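You operate a simulated robot arm through the tools that you are given. There is no shell and no other tool. Be economical: measure what you need, move in short steps, check, and stop when the job is done.

You are at the controls of a simulated robot arm. One attempt, no reset.

TASK
File the teal card pack in the card drawer and slide the stop up to it.
Fine: Unlock the flat drawers, leave the lock open, shut the drawer again.

It is judged by the outcome, as a careful person would: the job done as asked, and still so three seconds after it is handed in. It fails if anything else is knocked over, pushed out of place, dropped, spilled or broken.

THE ROBOT
A 7-joint arm with a two-finger parallel gripper on a trunk, on a base that drives. Base frame: it is fixed to the floor where the robot stands at the start and does not move with it; the origin is under the middle of the robot, x ahead of it, y to its left, z up; the surface under the hand at the start is at about z = 0.93. Units: m, degrees, N and s.
With the tool pointing down near the work surface it reaches from about 0.36 to 0.9 m from the robot's upright axis, wherever it stands. Its first joint turns from -115.0 to 115.0 degrees. Places, roughly: card drawer [0.3, 0.5, 0.6]; card drawer stop [0.5, 0.3, 0.6]; cradle catch [-0.1, 0.8, 1]; drawer lock [0.7, 0, 0.7]; inside of the card drawer [0.3, 0.6, 0.6]; reel brake [0.8, 0, 1]; slider clamp [0.6, 0.1, 1]; winding knob [0.7, 0.3, 1]. Payload 3.91 kg.
The tool frame sits at the grasp point between the pads (the TCP): z along the fingers, y along the line on which they close. The tips reach 0.03 m beyond it. Largest opening 0.11 m; finger width 0.02, thickness 0.01; the body of the gripper, 0.048 by 0.112 m, starts 0.055 m behind the TCP.
Orientation is that of the tool frame in the base frame, as [roll, pitch, yaw] about the fixed x, y, z axes, in that order (R = Rz(yaw) Ry(pitch) Rx(roll)). With the fingers straight down and closing along the base's y, the tool's x points along the base's -x, its y along +y and its z along -z.

THE INTERFACE
- The arm moves only by the tool send_rows. Its arguments are lists of equal length, an entry for each row: "linear": the shift along the tool's x, y, z in mm, a list of three; "rotation": the turn, a rotation vector about the tool's x, y, z in degrees, a list of three; "grip": the gripper command, from -1 (shut) to 1 (fully open), values between in proportion. In form: {"linear": [[dx, dy, dz], ...], "rotation": [[rx, ry, rz], ...], "grip": [grip, ...]}. A call has 1 to 20 rows; each row is the pose to reach, as a shift and turn from the pose commanded when the call began, along the tool's axes at that moment. Rows are played at 5 a second. More than 0.05 m and 8.6 degrees between two rows, or a gripper value outside its range, and nothing of the call is played. Where a pose cannot be reached the arm comes as near as it can. A force on the tool above 40 N (or 10 N above the force at the start of the call, whichever is more), or a blocked arm, ends the call early, and 0.2 s more pass. The fingers move at their own pace (about 0.153 m/s each) and stop on an object; they squeeze with about 41 N. The grip force told is the motor's: it shows also when the fingers shut on nothing. Time passes only in rows, and 0.2 s behind the last, so rows that repeat a pose let the fingers close. The reply holds the time, the measured pose of the TCP, the force on the tool along the base axes, the opening and the grip force, in the units named above and with some noise, with the torque about the TCP (base axes, N m) and any sound that the robot's microphone picked up, and new pictures: "views" is both (left out), scene, wrist or none.
- Cameras (640 x 400 px; columns grow to the right, rows downward): "scene" is now at [0.2258, 0.1973, 1.2881]; the picture's right is [-0.04, -1.00, 0.00], its down [0.27, -0.01, -0.96] and it looks along [0.96, -0.04, 0.27] (base axes); focal length 214 px, centre (320, 200). "wrist" rides on the gripper at [0.072, 0.017, -0.103] in the tool frame; the picture's right is [-0.23, 0.97, 0.00], its down [-0.76, -0.18, -0.62] and it looks along [-0.61, -0.14, 0.78] (tool axes); focal length 222 px, centre (320, 200). There is no depth. A picture from a camera that has moved, and an enlarged one, comes with that camera's place and axes in the base frame and with its lens. The place of the scene camera against the robot may be out by one fixed shift of up to 0.012 m in any direction.
- lift_body(by): slides the trunk up (or, below 0, down) by that many m; the arm and the scene camera ride with it, the base frame stays. It gives what a move gives, with no picture.
- roll_base(legs): drives the robot by 1 to 6 legs, each [ahead, left, turn to the left] in m, m and degrees, along the robot's own axes; the way and the turn of a leg run together, so that a leg with both is an arc; at most 1.5 m and 180 degrees a leg. The arm and the cameras ride along, it lands a little off, and it stops where it bumps. It gives what a move gives, and a new picture of the scene camera.
- turn_head(pan, tilt): turns the head with the scene camera to pan (to the left, within 80 degrees either way) and tilt (down, from -29 to 69), counted from straight ahead of the robot. It gives what a move gives, and a new picture of the scene camera.
- enlarge(camera, box): a new picture of the part [left, top, right, bottom] of that camera's present view, enlarged. No time passes.
- finish_job(): hands the job in; it is judged then, once.

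Go step by step. Nothing tells you exact positions but the pictures and the camera data: compare them with the known pose of the tool, close in by small moves and look again before you grip or let go. The budget is 120 turns and 260 pictures, counting those below and the enlarged ones. Unless the task says otherwise, let go and move clear before handing in, and close with one line.

The tools are called after "Call:" as name(argument=value, ...) on one line, values as JSON. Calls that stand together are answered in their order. send_rows: Moves the arm, as the interface text tells. Its arguments: {"type":"object","properties":{"linear":{"type":"array","items":{"type":"array","items":{"type":"number"}}},"rotation":{"type":"array","items":{"type":"array","items":{"type":"number"}}},"grip":{"type":"array","items":{"type":"number"}},"views":{"type":"string","enum":["both","scene","wrist","none"]}},"required":["linear","rotation","grip"]} The other tools are called the same way: lift_body (by) slides the trunk up or down; roll_base (legs) drives the base; turn_head (pan, tilt) turns the head that bears the scene camera; enlarge (camera, box) takes an enlarged picture of a part of a camera's view; finish_job () hands the job in.

At the start:

```text
t: 0.0
tcp_pos: [0.235, 0.4173, 1.2086]
orientation: [178.8, 0.3, 179.5]
ft_force: [-1.1, -0.1, -0.4]
moment: [-0.02, 0.04, 0.02]
gripper_width: 0.1099
grip_force: 0.1
trunk travel left (down, up): [-0.55, 0.44]
robot x, y, heading: [0.0003, 0.0033, 0.1]
head pan, tilt: [-72.1, 68.8]
```

scene: 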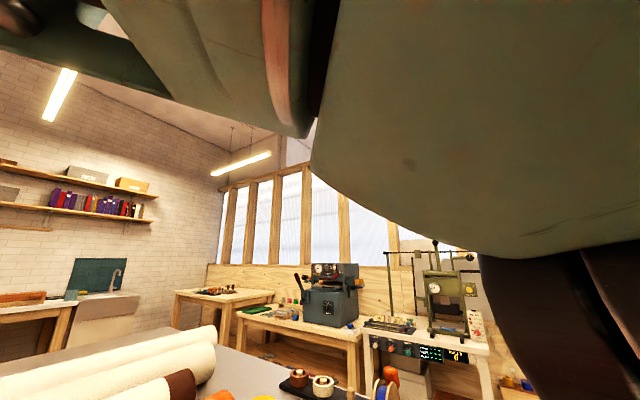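
wrist: 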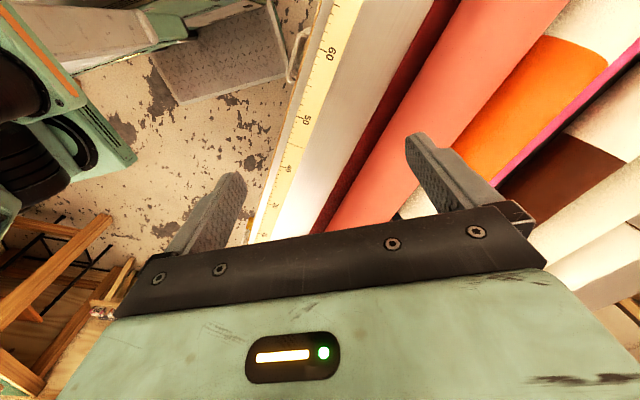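

I see a workshop with fabric rolls on a bench; the scene camera is looking too high. I'll turn the head down and to the left to find the work area.

Call:
turn_head(pan=0, tilt=45)

Call:
turn_head(pan=60, tilt=45)

Call:
turn_head(pan=-50, tilt=45)

```text
t: 1.4
tcp_pos: [0.2413, 0.4167, 1.211]
orientation: [178.6, 0.3, 178.8]
ft_force: [-0.3, -0.7, -0.5]
moment: [-0.02, 0.02, 0.0]
gripper_width: 0.11
grip_force: 0.0
trunk travel left (down, up): [-0.55, 0.44]
robot x, y, heading: [-0.0016, 0.0005, 0.1]
head pan, tilt: [0.0, 45.0]
camera scene: at [0.2289, 0.1968, 1.2825], right [-0.05, -1.0, 0.0], down [0.2, -0.01, -0.98], along [0.98, -0.05, 0.2], focal length 214 px, centre (320, 200)
```

scene: 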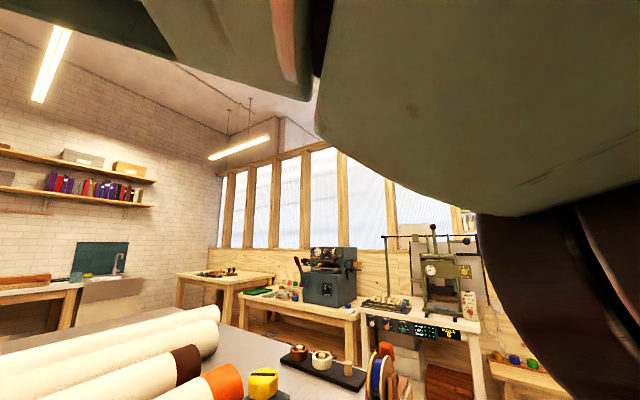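

```text
t: 2.7
tcp_pos: [0.2434, 0.4175, 1.2084]
orientation: [178.9, 0.3, 178.6]
ft_force: [0.5, 0.4, -0.3]
moment: [0.05, 0.02, -0.02]
gripper_width: 0.1098
grip_force: 0.1
trunk travel left (down, up): [-0.55, 0.44]
robot x, y, heading: [-0.0015, -0.0015, -0.0]
head pan, tilt: [60.0, 45.0]
camera scene: at [0.2292, 0.198, 1.2819], right [-0.03, -1.0, 0.0], down [0.2, -0.01, -0.98], along [0.98, -0.03, 0.2], focal length 214 px, centre (320, 200)
```

scene: 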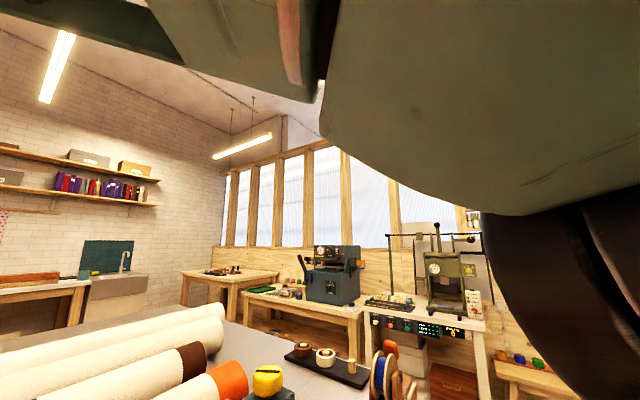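

```text
t: 4.6
tcp_pos: [0.2362, 0.4157, 1.213]
orientation: [178.2, 0.5, 179.3]
ft_force: [0.0, 0.2, 0.2]
moment: [-0.01, -0.01, 0.01]
gripper_width: 0.1099
grip_force: 0.1
trunk travel left (down, up): [-0.55, 0.44]
robot x, y, heading: [-0.0012, 0.0019, 0.0]
head pan, tilt: [-50.0, 45.0]
camera scene: at [0.228, 0.1942, 1.2839], right [-0.08, -1.0, 0.0], down [0.22, -0.02, -0.98], along [0.97, -0.08, 0.22], focal length 214 px, centre (320, 200)
```

scene: 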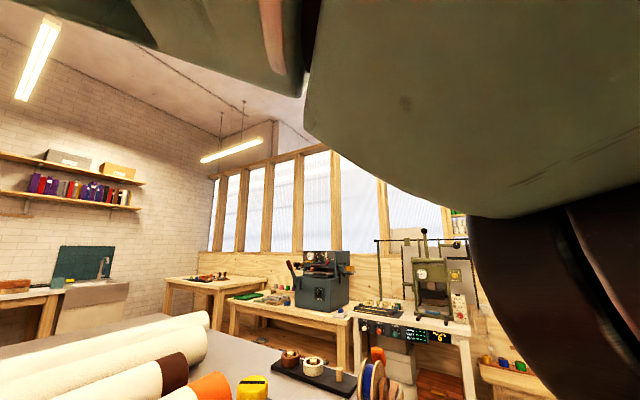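

The head readings change but the view hardly does, so the camera may be hampered by the arm close to it. I'll try one larger head turn and a small arm move to see which one moves the scene camera.

Call:
turn_head(pan=70, tilt=69)

Call:
send_rows(linear=[[0, 0, 0], [0, 0, -30], [0, 0, -60]], rotation=[[0, 0, 0], [0, 0, 0], [0, 0, 0]], grip=[1, 1, 1], views="both")

```text
t: 6.6
tcp_pos: [0.2428, 0.417, 1.2096]
orientation: [178.6, 0.3, 178.5]
ft_force: [-0.1, -0.4, 0.7]
moment: [0.01, -0.01, 0.0]
gripper_width: 0.1099
grip_force: 0.1
trunk travel left (down, up): [-0.55, 0.44]
robot x, y, heading: [0.0008, -0.0022, -0.1]
head pan, tilt: [70.0, 68.8]
camera scene: at [0.2294, 0.1977, 1.2815], right [-0.04, -1.0, 0.0], down [0.19, -0.01, -0.98], along [0.98, -0.03, 0.19], focal length 214 px, centre (320, 200)
```

scene: 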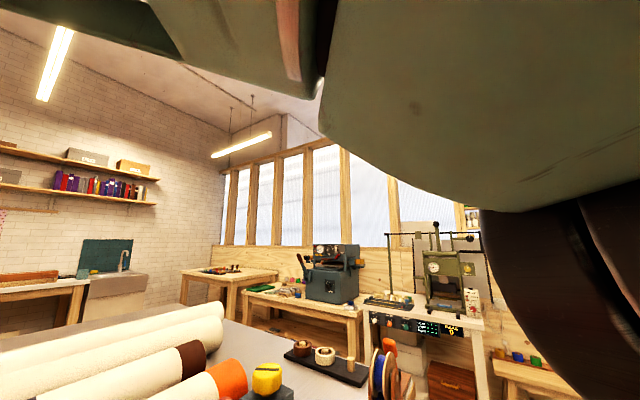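

```text
t: 7.6
tcp_pos: [0.271, 0.3913, 1.2787]
orientation: [176.7, 0.4, 174.9]
ft_force: [-1.3, 0.6, -0.4]
moment: [-0.06, -0.09, -0.01]
gripper_width: 0.1099
grip_force: 0.0
out of reach, approached as far as the arm can: row 3
trunk travel left (down, up): [-0.55, 0.44]
robot x, y, heading: [0.0015, -0.0017, -0.0]
head pan, tilt: [70.0, 68.8]
stopped in row 3: the arm was blocked; the commanded pose is now the measured one
camera scene: at [0.1833, 0.268, 1.1865], right [0.87, -0.5, 0.0], down [-0.38, -0.67, -0.64], along [0.32, 0.56, -0.77], focal length 214 px, centre (320, 200)
camera wrist: at [0.1999, 0.4096, 1.3812], right [0.31, 0.95, 0.06], down [0.74, -0.28, 0.62], along [0.6, -0.15, -0.78], focal length 222 px, centre (320, 200)
```

scene: 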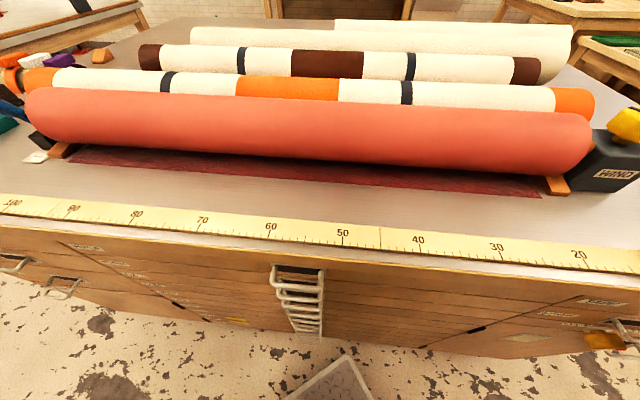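
wrist: 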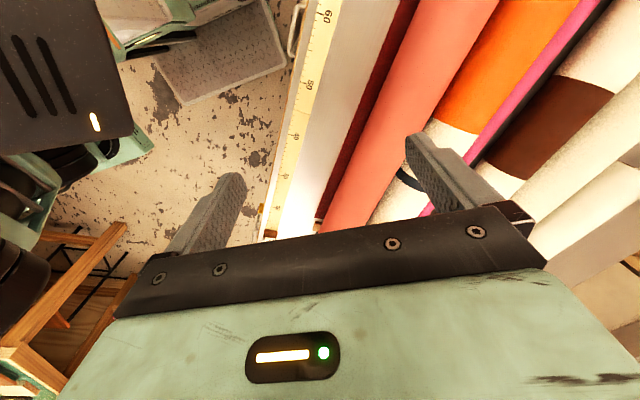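

The head was blocked by the arm; now it's free. The table edge runs diagonally ahead-left with drawer banks beneath it. I'll look to both sides for the teal card pack, lock and drawers.

Call:
turn_head(pan=80, tilt=30)

Call:
turn_head(pan=15, tilt=50)

Call:
turn_head(pan=-40, tilt=45)

```text
t: 8.7
tcp_pos: [0.2743, 0.3901, 1.277]
orientation: [176.6, 0.5, 174.8]
ft_force: [-0.5, -0.1, -0.1]
moment: [-0.02, -0.01, 0.02]
gripper_width: 0.1103
grip_force: 0.0
trunk travel left (down, up): [-0.55, 0.44]
robot x, y, heading: [0.0008, -0.0024, 0.1]
head pan, tilt: [80.0, 30.0]
camera scene: at [0.1616, 0.2897, 1.2163], right [0.98, -0.17, 0.0], down [-0.09, -0.49, -0.87], along [0.15, 0.85, -0.5], focal length 214 px, centre (320, 200)
```

scene: 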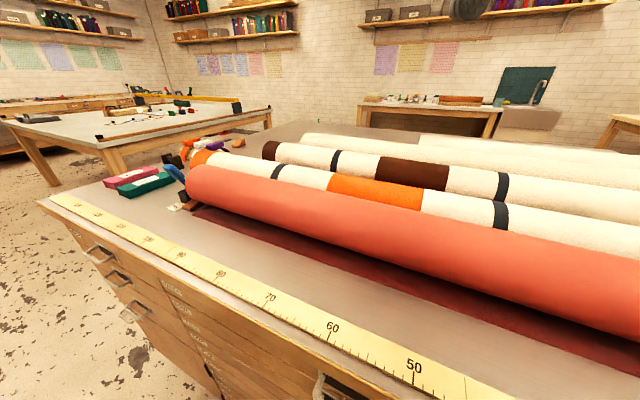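

```text
t: 10.0
tcp_pos: [0.2742, 0.3906, 1.2777]
orientation: [176.6, 0.4, 174.7]
ft_force: [-0.1, 0.3, 0.2]
moment: [0.0, 0.01, -0.01]
gripper_width: 0.1101
grip_force: 0.0
trunk travel left (down, up): [-0.55, 0.44]
robot x, y, heading: [0.0014, 0.0005, -0.3]
head pan, tilt: [15.0, 50.0]
camera scene: at [0.2203, 0.2207, 1.1869], right [0.26, -0.97, 0.0], down [-0.74, -0.2, -0.64], along [0.62, 0.17, -0.77], focal length 214 px, centre (320, 200)
```

scene: 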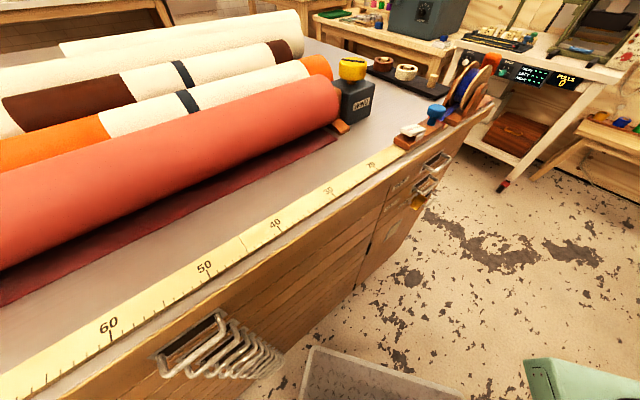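

```text
t: 11.3
tcp_pos: [0.275, 0.3909, 1.2776]
orientation: [176.6, 0.4, 174.7]
ft_force: [-0.3, -0.3, 0.9]
moment: [0.0, 0.0, 0.02]
gripper_width: 0.11
grip_force: 0.1
trunk travel left (down, up): [-0.55, 0.44]
robot x, y, heading: [0.0022, 0.0039, -0.1]
head pan, tilt: [-40.0, 45.0]
camera scene: at [0.2082, 0.1484, 1.1938], right [-0.64, -0.77, 0.0], down [-0.54, 0.45, -0.71], along [0.54, -0.45, -0.71], focal length 214 px, centre (320, 200)
```

scene: 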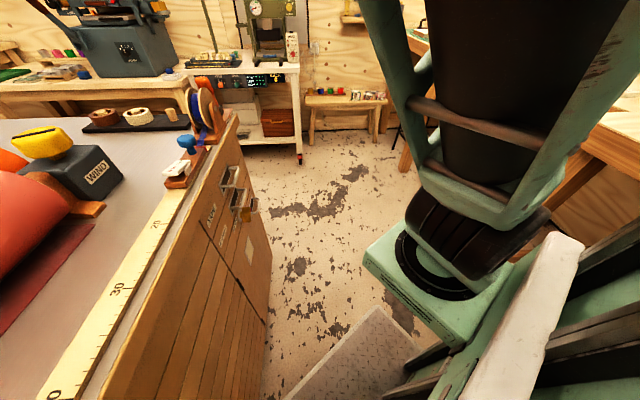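

The teal pack lies beside a magenta one on the table's far left corner; the flat drawers are the middle bank, and a brass lock sits at right. I'll back away from the table and face it squarely so that I can see the fronts.

Call:
enlarge(camera="scene", box=[160, 120, 320, 220])

Call:
turn_head(pan=0, tilt=40)

Call:
roll_base(legs=[[-0.25, -0.36, 0], [0, 0, 55]])

```text
4.00 times, centred on (240, 170) of scene
camera zoom: at [0.2082, 0.1484, 1.1938], right [-0.64, -0.77, 0.0], down [-0.54, 0.45, -0.71], along [0.54, -0.45, -0.71], focal length 858 px, centre (640, 320)
```

zoom: 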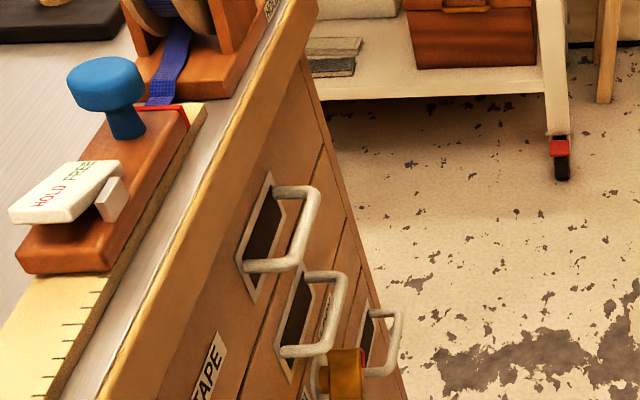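

```text
t: 12.3
tcp_pos: [0.2782, 0.3893, 1.2797]
orientation: [176.4, 0.4, 174.3]
ft_force: [-0.1, -0.3, -0.2]
moment: [0.04, -0.01, -0.03]
gripper_width: 0.1101
grip_force: 0.1
trunk travel left (down, up): [-0.55, 0.44]
robot x, y, heading: [0.0001, -0.0011, 0.2]
head pan, tilt: [0.0, 40.0]
camera scene: at [0.2253, 0.1812, 1.1946], right [-0.24, -0.97, 0.0], down [-0.68, 0.17, -0.71], along [0.69, -0.17, -0.7], focal length 214 px, centre (320, 200)
```

scene: 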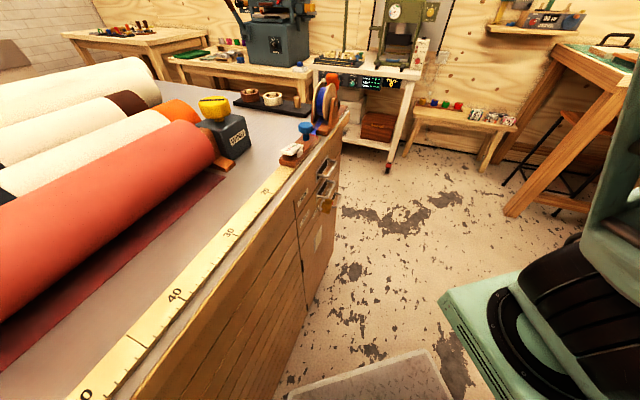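

```text
t: 14.2
tcp_pos: [0.207, 0.2474, 1.2802]
orientation: [176.3, 0.5, 171.3]
ft_force: [-0.1, -0.1, 0.3]
moment: [-0.02, 0.04, -0.01]
gripper_width: 0.1101
grip_force: 0.1
trunk travel left (down, up): [-0.55, 0.44]
robot x, y, heading: [-0.0885, -0.1283, -2.8]
head pan, tilt: [0.0, 40.0]
stopped in leg 1: the robot was blocked; the commanded pose is now the measured one
camera scene: at [0.1516, 0.0629, 1.2009], right [-0.04, -1.0, 0.0], down [-0.64, 0.03, -0.76], along [0.76, -0.03, -0.64], focal length 214 px, centre (320, 200)
```

scene: 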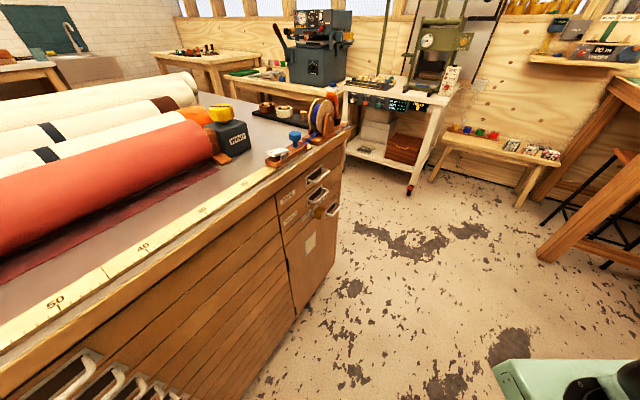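

The base bumped something behind or to the right. I'll look around that side.

Call:
turn_head(pan=-80, tilt=55)

Call:
turn_head(pan=80, tilt=60)

```text
t: 15.7
tcp_pos: [0.209, 0.2473, 1.2809]
orientation: [176.4, 0.3, 171.4]
ft_force: [0.4, 0.4, -0.7]
moment: [-0.01, 0.03, 0.0]
gripper_width: 0.11
grip_force: 0.1
trunk travel left (down, up): [-0.55, 0.44]
robot x, y, heading: [-0.0862, -0.125, -2.8]
head pan, tilt: [-80.0, 55.0]
camera scene: at [0.0756, -0.0052, 1.1804], right [-0.99, -0.12, 0.0], down [-0.1, 0.81, -0.57], along [0.07, -0.57, -0.82], focal length 214 px, centre (320, 200)
```

scene: 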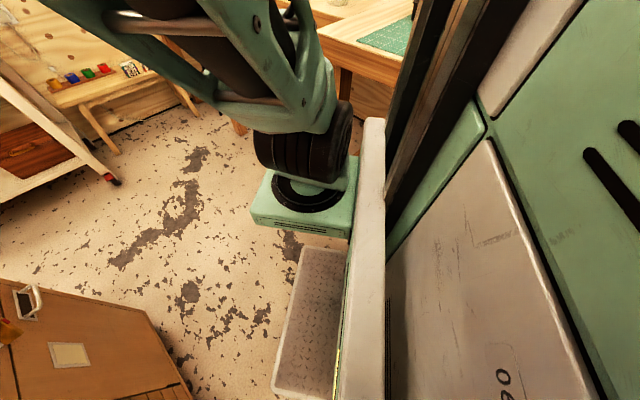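

```text
t: 18.2
tcp_pos: [0.2092, 0.2461, 1.2797]
orientation: [176.5, 0.4, 171.3]
ft_force: [0.1, 0.1, -0.2]
moment: [-0.02, 0.06, 0.01]
gripper_width: 0.1102
grip_force: 0.1
trunk travel left (down, up): [-0.55, 0.44]
robot x, y, heading: [-0.0902, -0.1285, -3.1]
head pan, tilt: [80.0, 60.0]
camera scene: at [0.0817, 0.1313, 1.1743], right [0.97, -0.22, 0.0], down [-0.19, -0.84, -0.5], along [0.11, 0.49, -0.87], focal length 214 px, centre (320, 200)
```

scene: 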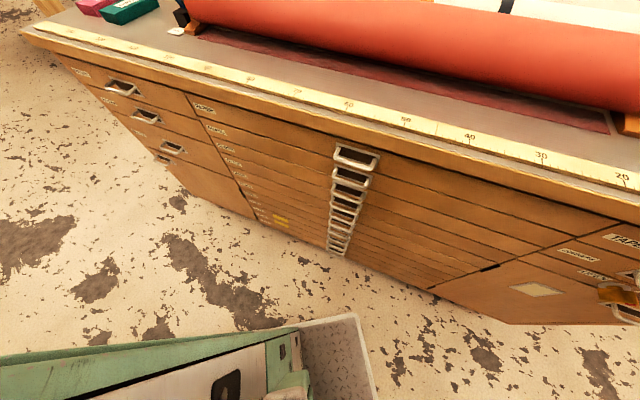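

I can see the drawers well now. I'll read the labels and try turning left in place to face the table.

Call:
enlarge(camera="scene", box=[60, 60, 300, 240])

Call:
enlarge(camera="scene", box=[480, 220, 640, 330])

Call:
roll_base(legs=[[0, 0, 50]])

```text
2.22 times, centred on (180, 150) of scene
camera zoom: at [0.0817, 0.1313, 1.1743], right [0.97, -0.22, 0.0], down [-0.19, -0.84, -0.5], along [0.11, 0.49, -0.87], focal length 477 px, centre (631, 311)
```

zoom: 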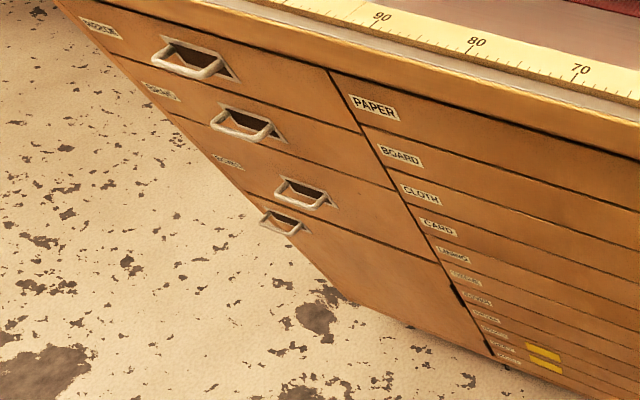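

```text
3.64 times, centred on (560, 275) of scene
camera zoom: at [0.0817, 0.1313, 1.1743], right [0.97, -0.22, 0.0], down [-0.19, -0.84, -0.5], along [0.11, 0.49, -0.87], focal length 780 px, centre (-553, -73)
```

zoom: 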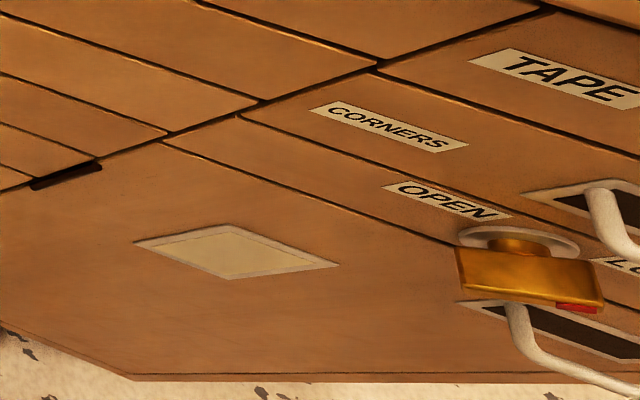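

```text
t: 19.1
tcp_pos: [0.1874, 0.268, 1.2799]
orientation: [176.4, 0.5, 173.7]
ft_force: [0.6, 0.7, 0.4]
moment: [-0.01, 0.02, -0.01]
gripper_width: 0.1101
grip_force: 0.0
trunk travel left (down, up): [-0.55, 0.44]
robot x, y, heading: [-0.0957, -0.1201, -0.3]
head pan, tilt: [80.0, 60.0]
stopped in leg 1: the robot was blocked; the commanded pose is now the measured one
camera scene: at [0.066, 0.1466, 1.1743], right [0.98, -0.18, 0.0], down [-0.16, -0.85, -0.5], along [0.09, 0.49, -0.87], focal length 214 px, centre (320, 200)
```

scene: 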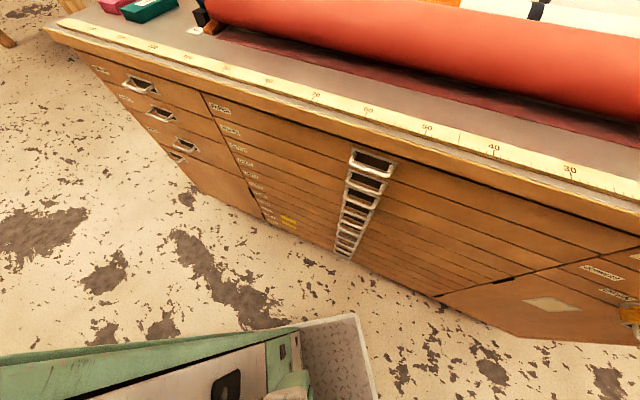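

The card drawer is the fourth of the middle bank (PAPER, BOARD, CLOTH, CARD); the lock has OPEN and LOCK labels. Something behind me blocks the base, so I'll turn the wrist camera round to see it.

Call:
send_rows(linear=[[0, 0, 0], [0, 0, 0], [0, 0, 0], [0, 0, 0], [0, 0, 0], [0, 0, 0], [0, 0, 0], [0, 0, 0], [0, 0, 0], [0, 0, 0], [0, 0, 0], [0, 0, 0], [0, 0, 0], [0, 0, 0], [0, 0, 0], [0, 0, 0], [0, 0, 0]], rotation=[[0, 0, 8], [0, 0, 16], [0, 0, 24], [0, 0, 32], [0, 0, 40], [0, 0, 48], [0, 0, 56], [0, 0, 64], [0, 0, 72], [0, 0, 80], [0, 0, 88], [0, 0, 96], [0, 0, 104], [0, 0, 112], [0, 0, 120], [0, 0, 128], [0, 0, 136]], grip=[1, 1, 1, 1, 1, 1, 1, 1, 1, 1, 1, 1, 1, 1, 1, 1, 1], views="wrist")

```text
t: 22.7
tcp_pos: [0.3145, 0.1823, 1.2421]
orientation: [-177.7, -3.0, 37.8]
ft_force: [1.0, 0.4, 0.1]
moment: [-0.05, -0.04, -0.03]
gripper_width: 0.1103
grip_force: 0.0
out of reach, approached as far as the arm can: row 12, 13, 14, 15, 16, 17
trunk travel left (down, up): [-0.55, 0.44]
robot x, y, heading: [-0.0953, -0.1187, -0.5]
head pan, tilt: [80.0, 60.0]
camera wrist: at [0.3814, 0.2078, 1.3468], right [0.42, -0.91, -0.05], down [-0.72, -0.37, 0.59], along [-0.55, -0.21, -0.81], focal length 222 px, centre (320, 200)
```

wrist: 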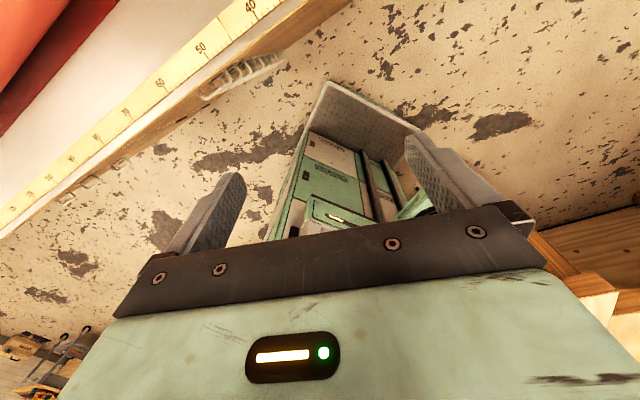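

Behind me is clear floor along the aisle; a table on my right is the blocker. I'll turn right to line up with the aisle, parallel to the table front, and look.

Call:
roll_base(legs=[[0.0, 0.03, 0], [0, 0, -35]])

Call:
turn_head(pan=-80, tilt=50)

Call:
turn_head(pan=70, tilt=50)

```text
t: 25.2
tcp_pos: [0.4144, -0.0794, 1.2414]
orientation: [-177.7, -3.0, 2.5]
ft_force: [0.3, 0.0, 0.1]
moment: [0.01, 0.0, -0.01]
gripper_width: 0.11
grip_force: 0.1
trunk travel left (down, up): [-0.55, 0.44]
robot x, y, heading: [-0.0921, -0.0911, -36.0]
head pan, tilt: [80.0, 60.0]
camera scene: at [0.1932, 0.0366, 1.1743], right [0.7, -0.72, 0.0], down [-0.62, -0.6, -0.5], along [0.36, 0.35, -0.87], focal length 214 px, centre (320, 200)
```

scene: 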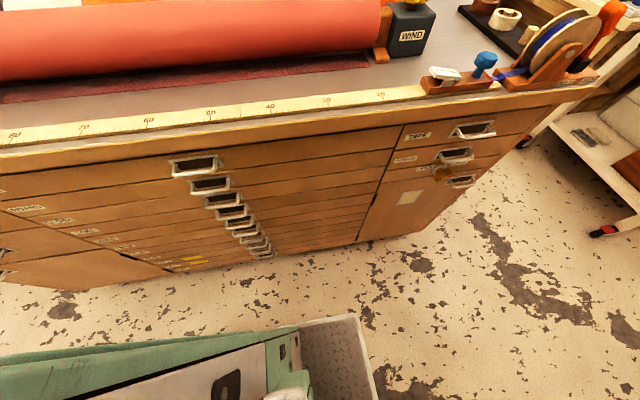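

```text
t: 27.7
tcp_pos: [0.414, -0.0827, 1.2468]
orientation: [-177.1, -3.3, 2.4]
ft_force: [0.2, 0.1, 0.3]
moment: [0.03, 0.01, -0.01]
gripper_width: 0.1099
grip_force: 0.1
trunk travel left (down, up): [-0.55, 0.44]
robot x, y, heading: [-0.0929, -0.0929, -35.8]
head pan, tilt: [-80.0, 50.0]
camera scene: at [0.219, -0.0042, 1.1825], right [0.08, -1.0, 0.0], down [-0.8, -0.06, -0.6], along [0.6, 0.05, -0.8], focal length 214 px, centre (320, 200)
```

scene: 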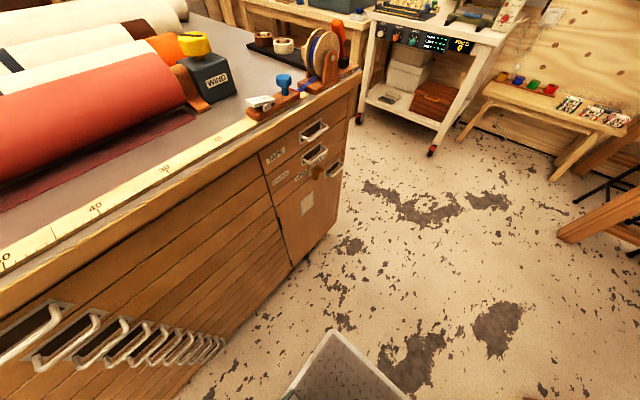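

```text
t: 30.1
tcp_pos: [0.4143, -0.0801, 1.2411]
orientation: [-177.6, -3.0, 2.5]
ft_force: [-0.3, -0.1, -0.4]
moment: [-0.01, 0.0, 0.02]
gripper_width: 0.11
grip_force: 0.0
trunk travel left (down, up): [-0.55, 0.44]
robot x, y, heading: [-0.0945, -0.0846, -36.1]
head pan, tilt: [70.0, 50.0]
camera scene: at [0.2092, 0.0334, 1.1869], right [0.56, -0.83, 0.0], down [-0.63, -0.43, -0.64], along [0.53, 0.36, -0.77], focal length 214 px, centre (320, 200)
```

scene: 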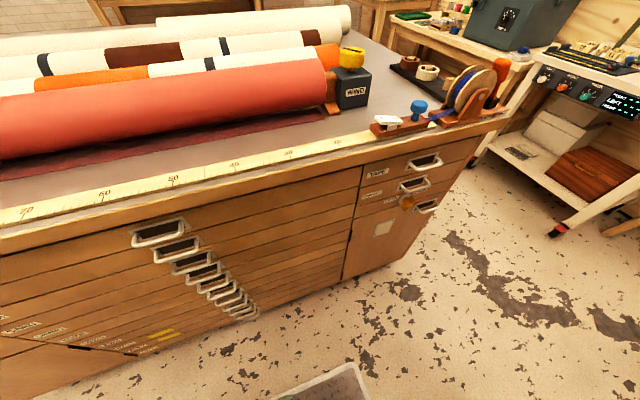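

Aligned with the aisle now. I'll take a close look at the lock.

Call:
enlarge(camera="scene", box=[340, 140, 460, 240])

```text
4.00 times, centred on (400, 190) of scene
camera zoom: at [0.2092, 0.0334, 1.1869], right [0.56, -0.83, 0.0], down [-0.63, -0.43, -0.64], along [0.53, 0.36, -0.77], focal length 858 px, centre (0, 240)
```

zoom: 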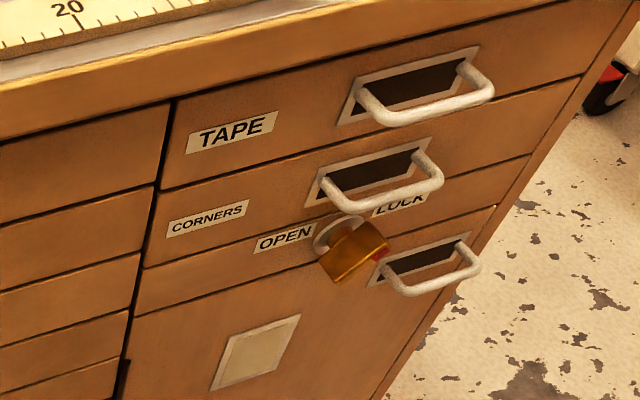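

The lock is a brass bar with a red end at the LOCK side. I'll drive forward along the aisle and lower the trunk to see it head-on.

Call:
roll_base(legs=[[0.28, 0, 0]])

Call:
lift_body(by=-0.3)

Call:
turn_head(pan=75, tilt=30)

```text
t: 32.0
tcp_pos: [0.6368, -0.2407, 1.2407]
orientation: [-177.7, -3.0, 2.5]
ft_force: [0.0, -0.3, 1.1]
moment: [0.0, 0.01, -0.04]
gripper_width: 0.11
grip_force: 0.0
trunk travel left (down, up): [-0.55, 0.44]
robot x, y, heading: [0.1294, -0.2521, -35.7]
head pan, tilt: [70.0, 50.0]
camera scene: at [0.4326, -0.1279, 1.1869], right [0.56, -0.83, 0.0], down [-0.63, -0.43, -0.64], along [0.53, 0.36, -0.77], focal length 214 px, centre (320, 200)
```

scene: 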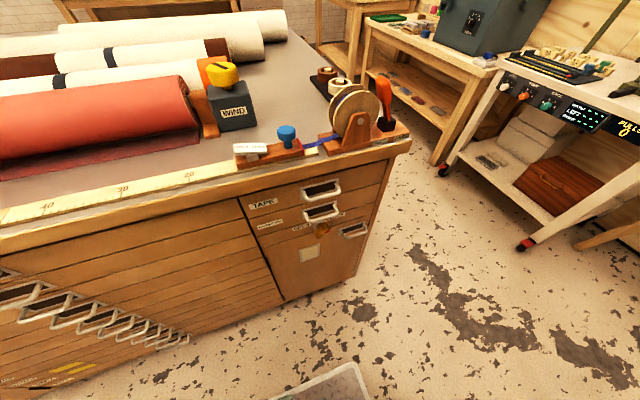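

```text
t: 35.0
tcp_pos: [0.6376, -0.2416, 0.9413]
orientation: [-177.8, -3.0, 2.5]
ft_force: [1.3, 0.0, -0.1]
moment: [-0.01, 0.0, -0.02]
gripper_width: 0.1098
grip_force: 0.0
trunk travel left (down, up): [-0.25, 0.74]
robot x, y, heading: [0.1304, -0.2479, -35.9]
head pan, tilt: [70.0, 50.0]
```

```text
t: 35.8
tcp_pos: [0.6383, -0.2408, 0.9412]
orientation: [-177.7, -2.9, 2.5]
ft_force: [1.1, 0.0, 0.4]
moment: [0.0, 0.01, 0.0]
gripper_width: 0.11
grip_force: 0.0
trunk travel left (down, up): [-0.25, 0.74]
robot x, y, heading: [0.1329, -0.2508, -35.9]
head pan, tilt: [75.0, 30.0]
camera scene: at [0.439, -0.114, 0.9163], right [0.63, -0.78, 0.0], down [-0.39, -0.32, -0.87], along [0.67, 0.55, -0.5], focal length 214 px, centre (320, 200)
```

scene: 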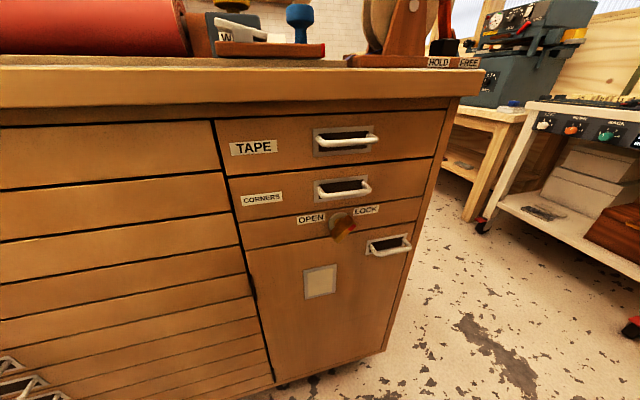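

Call:
enlarge(camera="scene", box=[280, 170, 420, 270])

```text
4.00 times, centred on (350, 220) of scene
camera zoom: at [0.439, -0.114, 0.9163], right [0.63, -0.78, 0.0], down [-0.39, -0.32, -0.87], along [0.67, 0.55, -0.5], focal length 858 px, centre (200, 120)
```

zoom: 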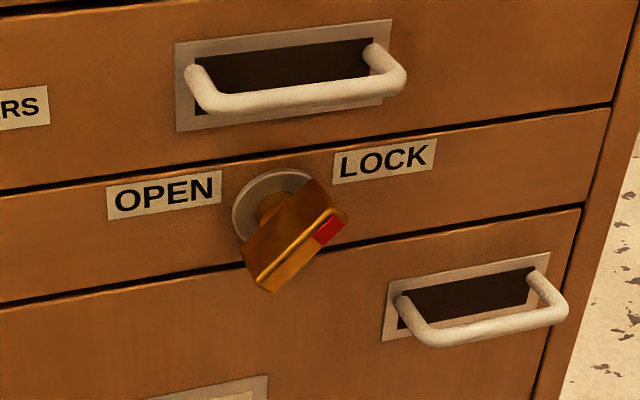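

The red end points to LOCK at upper right; it needs about a quarter turn counter-clockwise to OPEN. Knob is at about (0.69, 0.04, 0.69). I'll bring the gripper to a horizontal pose facing the cabinet: first yaw, then pitch.

Call:
send_rows(linear=[[0, 0, 0], [0, 0, 0], [0, 0, 0], [0, 0, 0], [0, 0, 0], [0, 0, 0], [0, 0, 0]], rotation=[[0, 0, -7.5], [0, 0, -15], [0, 0, -22], [0, 0, -30], [0, 0, -37], [0, 0, -45], [0, 0, -52]], grip=[1, 1, 1, 1, 1, 1, 1], views="none")

```text
t: 37.4
tcp_pos: [0.6382, -0.2417, 0.9405]
orientation: [179.1, -3.7, 54.7]
ft_force: [-0.4, 0.2, 0.0]
moment: [0.03, -0.01, 0.02]
gripper_width: 0.1099
grip_force: 0.1
trunk travel left (down, up): [-0.25, 0.74]
robot x, y, heading: [0.1312, -0.2513, -35.8]
head pan, tilt: [75.0, 30.0]
```

Call:
send_rows(linear=[[0, -5, 10], [0, -10, 20], [0, -15, 30], [0, -20, 40], [0, -25, 50], [0, -30, 60], [0, -35, 70], [0, -40, 80], [0, -45, 90], [0, -50, 100], [0, -55, 110], [0, -60, 120]], rotation=[[0, 7.2, 0], [0, 14.4, 0], [0, 21.6, 0], [0, 28.8, 0], [0, 36, 0], [0, 43.2, 0], [0, 50.4, 0], [0, 57.6, 0], [0, 64.8, 0], [0, 72, 0], [0, 79.2, 0], [0, 86.3, 0]], grip=[1, 1, 1, 1, 1, 1, 0.5, 0, 0, 0, 0, 0], views="both")

```text
t: 40.0
tcp_pos: [0.5962, -0.2015, 0.8204]
orientation: [86.5, -89.0, 148.1]
ft_force: [0.0, 0.0, 0.6]
moment: [-0.01, -0.02, -0.01]
gripper_width: 0.055
grip_force: 0.1
trunk travel left (down, up): [-0.25, 0.74]
robot x, y, heading: [0.1321, -0.2484, -36.0]
head pan, tilt: [75.0, 30.0]
camera scene: at [0.439, -0.1141, 0.9164], right [0.63, -0.78, 0.0], down [-0.39, -0.32, -0.87], along [0.67, 0.55, -0.5], focal length 214 px, centre (320, 200)
camera wrist: at [0.5478, -0.2938, 0.8926], right [0.8, -0.57, -0.21], down [-0.5, -0.41, -0.77], along [0.35, 0.71, -0.61], focal length 222 px, centre (320, 200)
```

scene: 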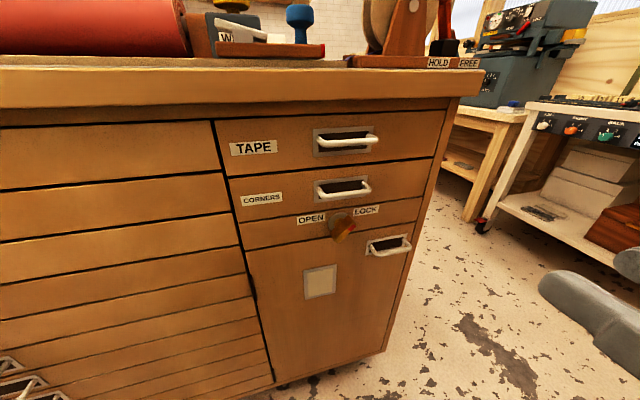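
wrist: 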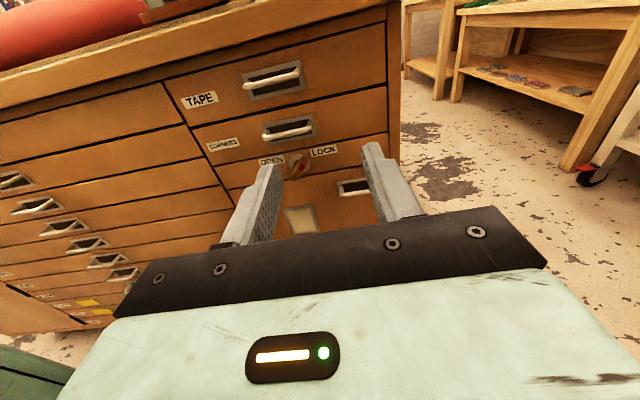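

The gripper is horizontal and facing the cabinet. Next I roll it 45° to match the bar and move to about 10 cm in front of it.

Call:
send_rows(linear=[[-25, -12, 20], [-50, -24, 45], [-75, -36, 75], [-95, -48, 100], [-115, -56, 125], [-125, -63, 150]], rotation=[[0, 0, 7.5], [0, 0, 15], [0, 0, 22.5], [0, 0, 30], [0, 0, 37.5], [0, 0, 45]], grip=[0, 0, 0, 0, 0, 0], views="both")

```text
t: 41.6
tcp_pos: [0.6736, -0.0945, 0.717]
orientation: [-89.5, -45.8, -39.9]
ft_force: [0.2, 0.2, 0.7]
moment: [0.01, 0.01, 0.01]
gripper_width: 0.055
grip_force: 0.1
out of reach, approached as far as the arm can: row 5, 6
trunk travel left (down, up): [-0.25, 0.74]
robot x, y, heading: [0.1309, -0.2508, -36.0]
head pan, tilt: [75.0, 30.0]
stopped in row 6: the arm was blocked; the commanded pose is now the measured one
camera scene: at [0.4274, -0.1013, 0.9194], right [0.77, -0.64, 0.0], down [-0.3, -0.36, -0.88], along [0.57, 0.68, -0.47], focal length 214 px, centre (320, 200)
camera wrist: at [0.6561, -0.2137, 0.7552], right [0.42, -0.34, -0.84], down [-0.9, -0.06, -0.43], along [0.09, 0.94, -0.33], focal length 222 px, centre (320, 200)
```

scene: 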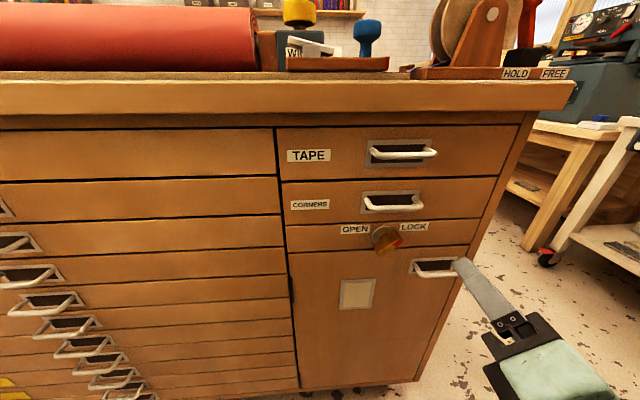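
wrist: 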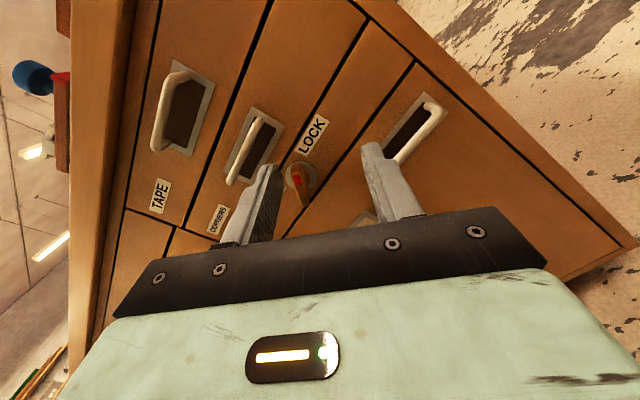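

The arm is pressing the head camera, which limits it. I'll swing the head away to the right and continue with the wrist camera.

Call:
turn_head(pan=0, tilt=30)

Call:
enlarge(camera="wrist", box=[220, 100, 400, 230])

```text
t: 43.1
tcp_pos: [0.6755, -0.0968, 0.717]
orientation: [-89.1, -46.0, -40.5]
ft_force: [0.0, -0.6, -0.8]
moment: [0.05, 0.0, 0.02]
gripper_width: 0.0551
grip_force: 0.1
trunk travel left (down, up): [-0.25, 0.74]
robot x, y, heading: [0.1306, -0.2495, -35.9]
head pan, tilt: [0.0, 30.0]
camera scene: at [0.4275, -0.1014, 0.9194], right [0.77, -0.64, 0.0], down [-0.3, -0.36, -0.88], along [0.57, 0.68, -0.47], focal length 214 px, centre (320, 200)
```

scene: 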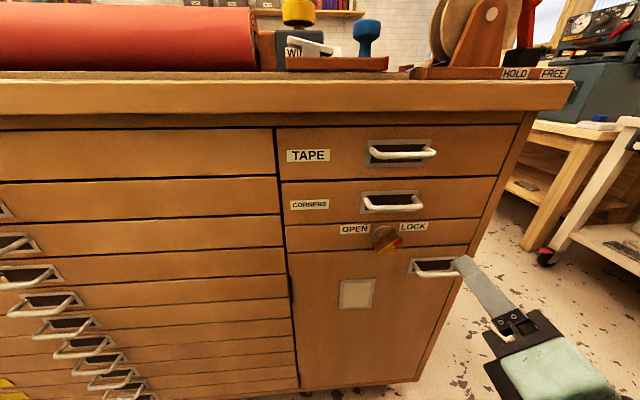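

```text
3.08 times, centred on (310, 165) of wrist
camera zoom: at [0.6575, -0.214, 0.7565], right [0.42, -0.34, -0.84], down [-0.9, -0.06, -0.43], along [0.1, 0.94, -0.33], focal length 684 px, centre (351, 308)
```

zoom: 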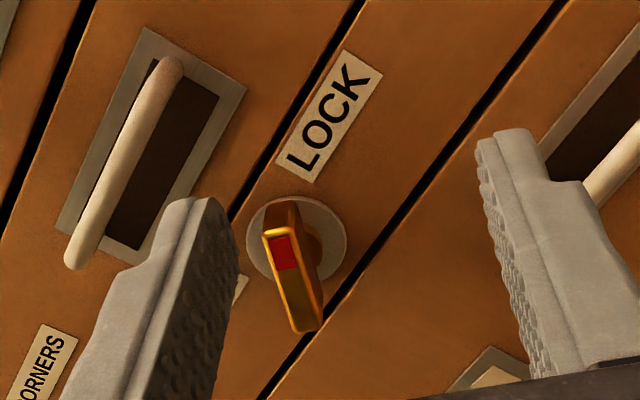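

The gripper roll matches the bar well. I'll retreat a little, swing the head free, and reposition the base slightly further back and away.

Call:
send_rows(linear=[[0, 0, -30], [10, 0, -70], [30, 0, -100]], rotation=[[0, 0, 0], [0, 0, 0], [0, 0, 0]], grip=[0, 0, 0], views="none")

Call:
roll_base(legs=[[-0.15, 0, 0], [0, -0.1, 0]])

Call:
turn_head(pan=20, tilt=30)

```text
t: 43.9
tcp_pos: [0.6257, -0.1821, 0.738]
orientation: [-88.9, -45.9, -39.9]
ft_force: [0.2, -0.2, 0.0]
moment: [0.0, 0.03, 0.02]
gripper_width: 0.0547
grip_force: 0.1
trunk travel left (down, up): [-0.25, 0.74]
robot x, y, heading: [0.1289, -0.2522, -36.0]
head pan, tilt: [0.0, 30.0]
```

```text
t: 46.0
tcp_pos: [0.4469, -0.1764, 0.7375]
orientation: [-89.0, -45.9, -40.0]
ft_force: [0.2, 0.6, -0.1]
moment: [0.0, 0.03, -0.02]
gripper_width: 0.0552
grip_force: 0.0
trunk travel left (down, up): [-0.25, 0.74]
robot x, y, heading: [-0.0445, -0.2451, -35.6]
head pan, tilt: [0.0, 30.0]
camera scene: at [0.2632, -0.2184, 0.9164], right [-0.58, -0.81, 0.0], down [-0.41, 0.29, -0.87], along [0.7, -0.51, -0.5], focal length 214 px, centre (320, 200)
```

scene: 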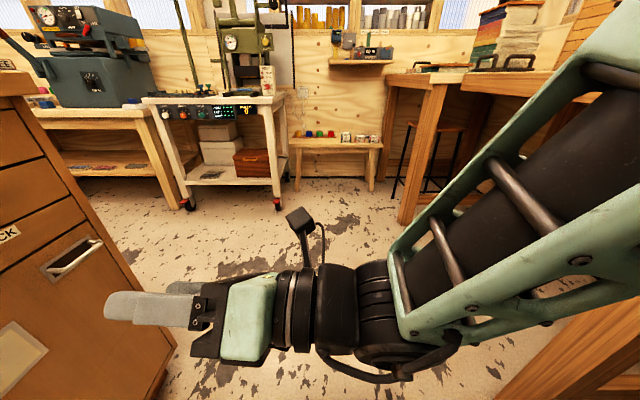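

```text
t: 46.8
tcp_pos: [0.4476, -0.1776, 0.7379]
orientation: [-89.0, -45.9, -40.0]
ft_force: [0.5, 0.3, 0.1]
moment: [0.01, 0.02, 0.04]
gripper_width: 0.0548
grip_force: 0.0
trunk travel left (down, up): [-0.25, 0.74]
robot x, y, heading: [-0.0512, -0.2437, -35.4]
head pan, tilt: [20.0, 30.0]
camera scene: at [0.2768, -0.1901, 0.9164], right [-0.27, -0.96, 0.0], down [-0.48, 0.14, -0.87], along [0.83, -0.24, -0.5], focal length 214 px, centre (320, 200)
```

scene: 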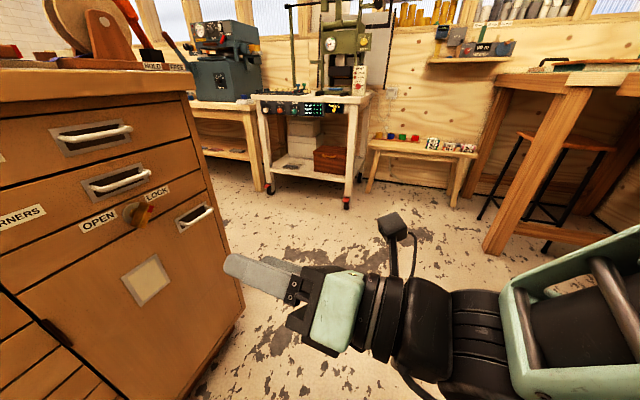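

The base is now well placed and the head free. I'll bring the gripper to about 10 cm in front of the lock again.

Call:
send_rows(linear=[[1, 12, 40], [2, 24, 80], [3, 36, 120], [4, 48, 160], [5, 60, 200], [6, 68, 225]], rotation=[[0.5, -0.5, 0], [1, -1, 0], [1.5, -1.5, 0], [2, -2, 0], [2.5, -2.5, 0], [3.1, -3.0, 0]], grip=[0, 0, 0, 0, 0, 0], views="both")

```text
t: 48.2
tcp_pos: [0.6293, -0.0362, 0.6978]
orientation: [-88.8, -46.0, -35.7]
ft_force: [0.6, 0.6, 0.0]
moment: [-0.01, 0.0, -0.03]
gripper_width: 0.055
grip_force: 0.1
trunk travel left (down, up): [-0.25, 0.74]
robot x, y, heading: [-0.0481, -0.2448, -36.0]
head pan, tilt: [20.0, 30.0]
camera scene: at [0.2768, -0.1901, 0.9164], right [-0.27, -0.96, 0.0], down [-0.48, 0.14, -0.87], along [0.83, -0.23, -0.5], focal length 214 px, centre (320, 200)
camera wrist: at [0.6219, -0.1563, 0.737], right [0.45, -0.3, -0.84], down [-0.89, -0.13, -0.43], along [0.02, 0.94, -0.33], focal length 222 px, centre (320, 200)
```

scene: 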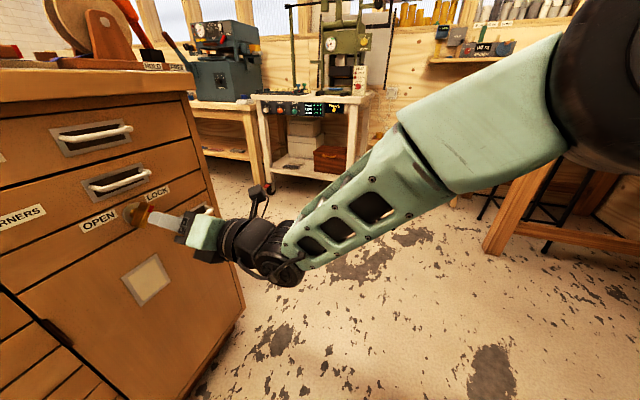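
wrist: 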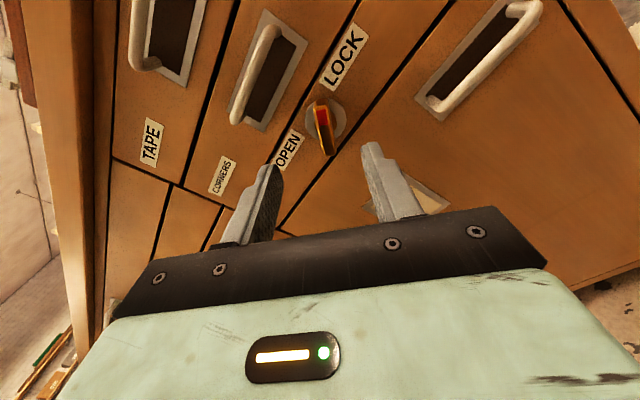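

The knob is nearly centred. I'll advance 55 mm with a small sideways correction and check.

Call:
send_rows(linear=[[-2, 2, 20], [-4, 4, 40], [-5, 4, 55]], rotation=[[0, 0, 0], [0, 0, 0], [0, 0, 0]], grip=[0, 0, 0], views="wrist")

Call:
enlarge(camera="wrist", box=[200, 50, 440, 240])

Call:
enlarge(camera="scene", box=[80, 150, 280, 280])

```text
t: 49.0
tcp_pos: [0.6616, 0.01, 0.6923]
orientation: [-89.0, -45.9, -35.7]
ft_force: [-0.9, 0.3, -0.7]
moment: [0.03, 0.04, -0.02]
gripper_width: 0.0549
grip_force: 0.1
trunk travel left (down, up): [-0.25, 0.74]
robot x, y, heading: [-0.0509, -0.2431, -35.5]
head pan, tilt: [20.0, 30.0]
camera wrist: at [0.653, -0.11, 0.7307], right [0.45, -0.3, -0.84], down [-0.89, -0.13, -0.43], along [0.02, 0.94, -0.33], focal length 222 px, centre (320, 200)
```

wrist: 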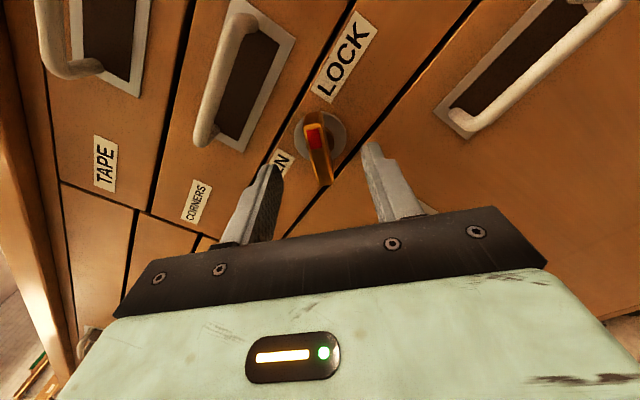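

```text
2.11 times, centred on (320, 145) of wrist
camera zoom: at [0.653, -0.11, 0.7307], right [0.45, -0.3, -0.84], down [-0.89, -0.13, -0.43], along [0.02, 0.94, -0.33], focal length 468 px, centre (320, 316)
```

zoom: 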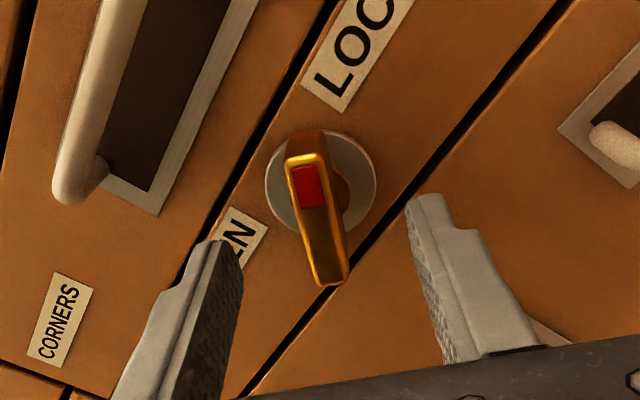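

```text
3.08 times, centred on (180, 215) of scene
camera zoom: at [0.2768, -0.1901, 0.9164], right [-0.27, -0.96, 0.0], down [-0.48, 0.14, -0.87], along [0.83, -0.23, -0.5], focal length 660 px, centre (751, 154)
```

zoom: 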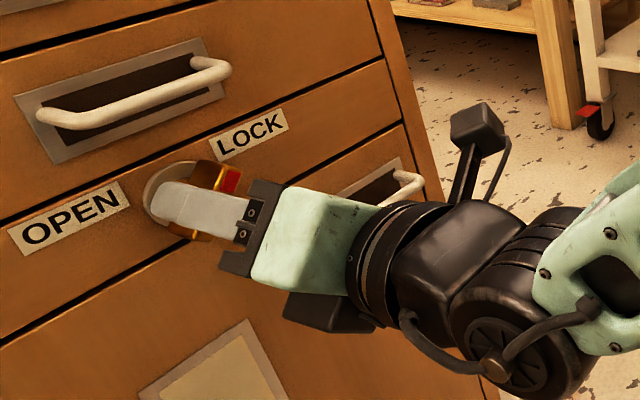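

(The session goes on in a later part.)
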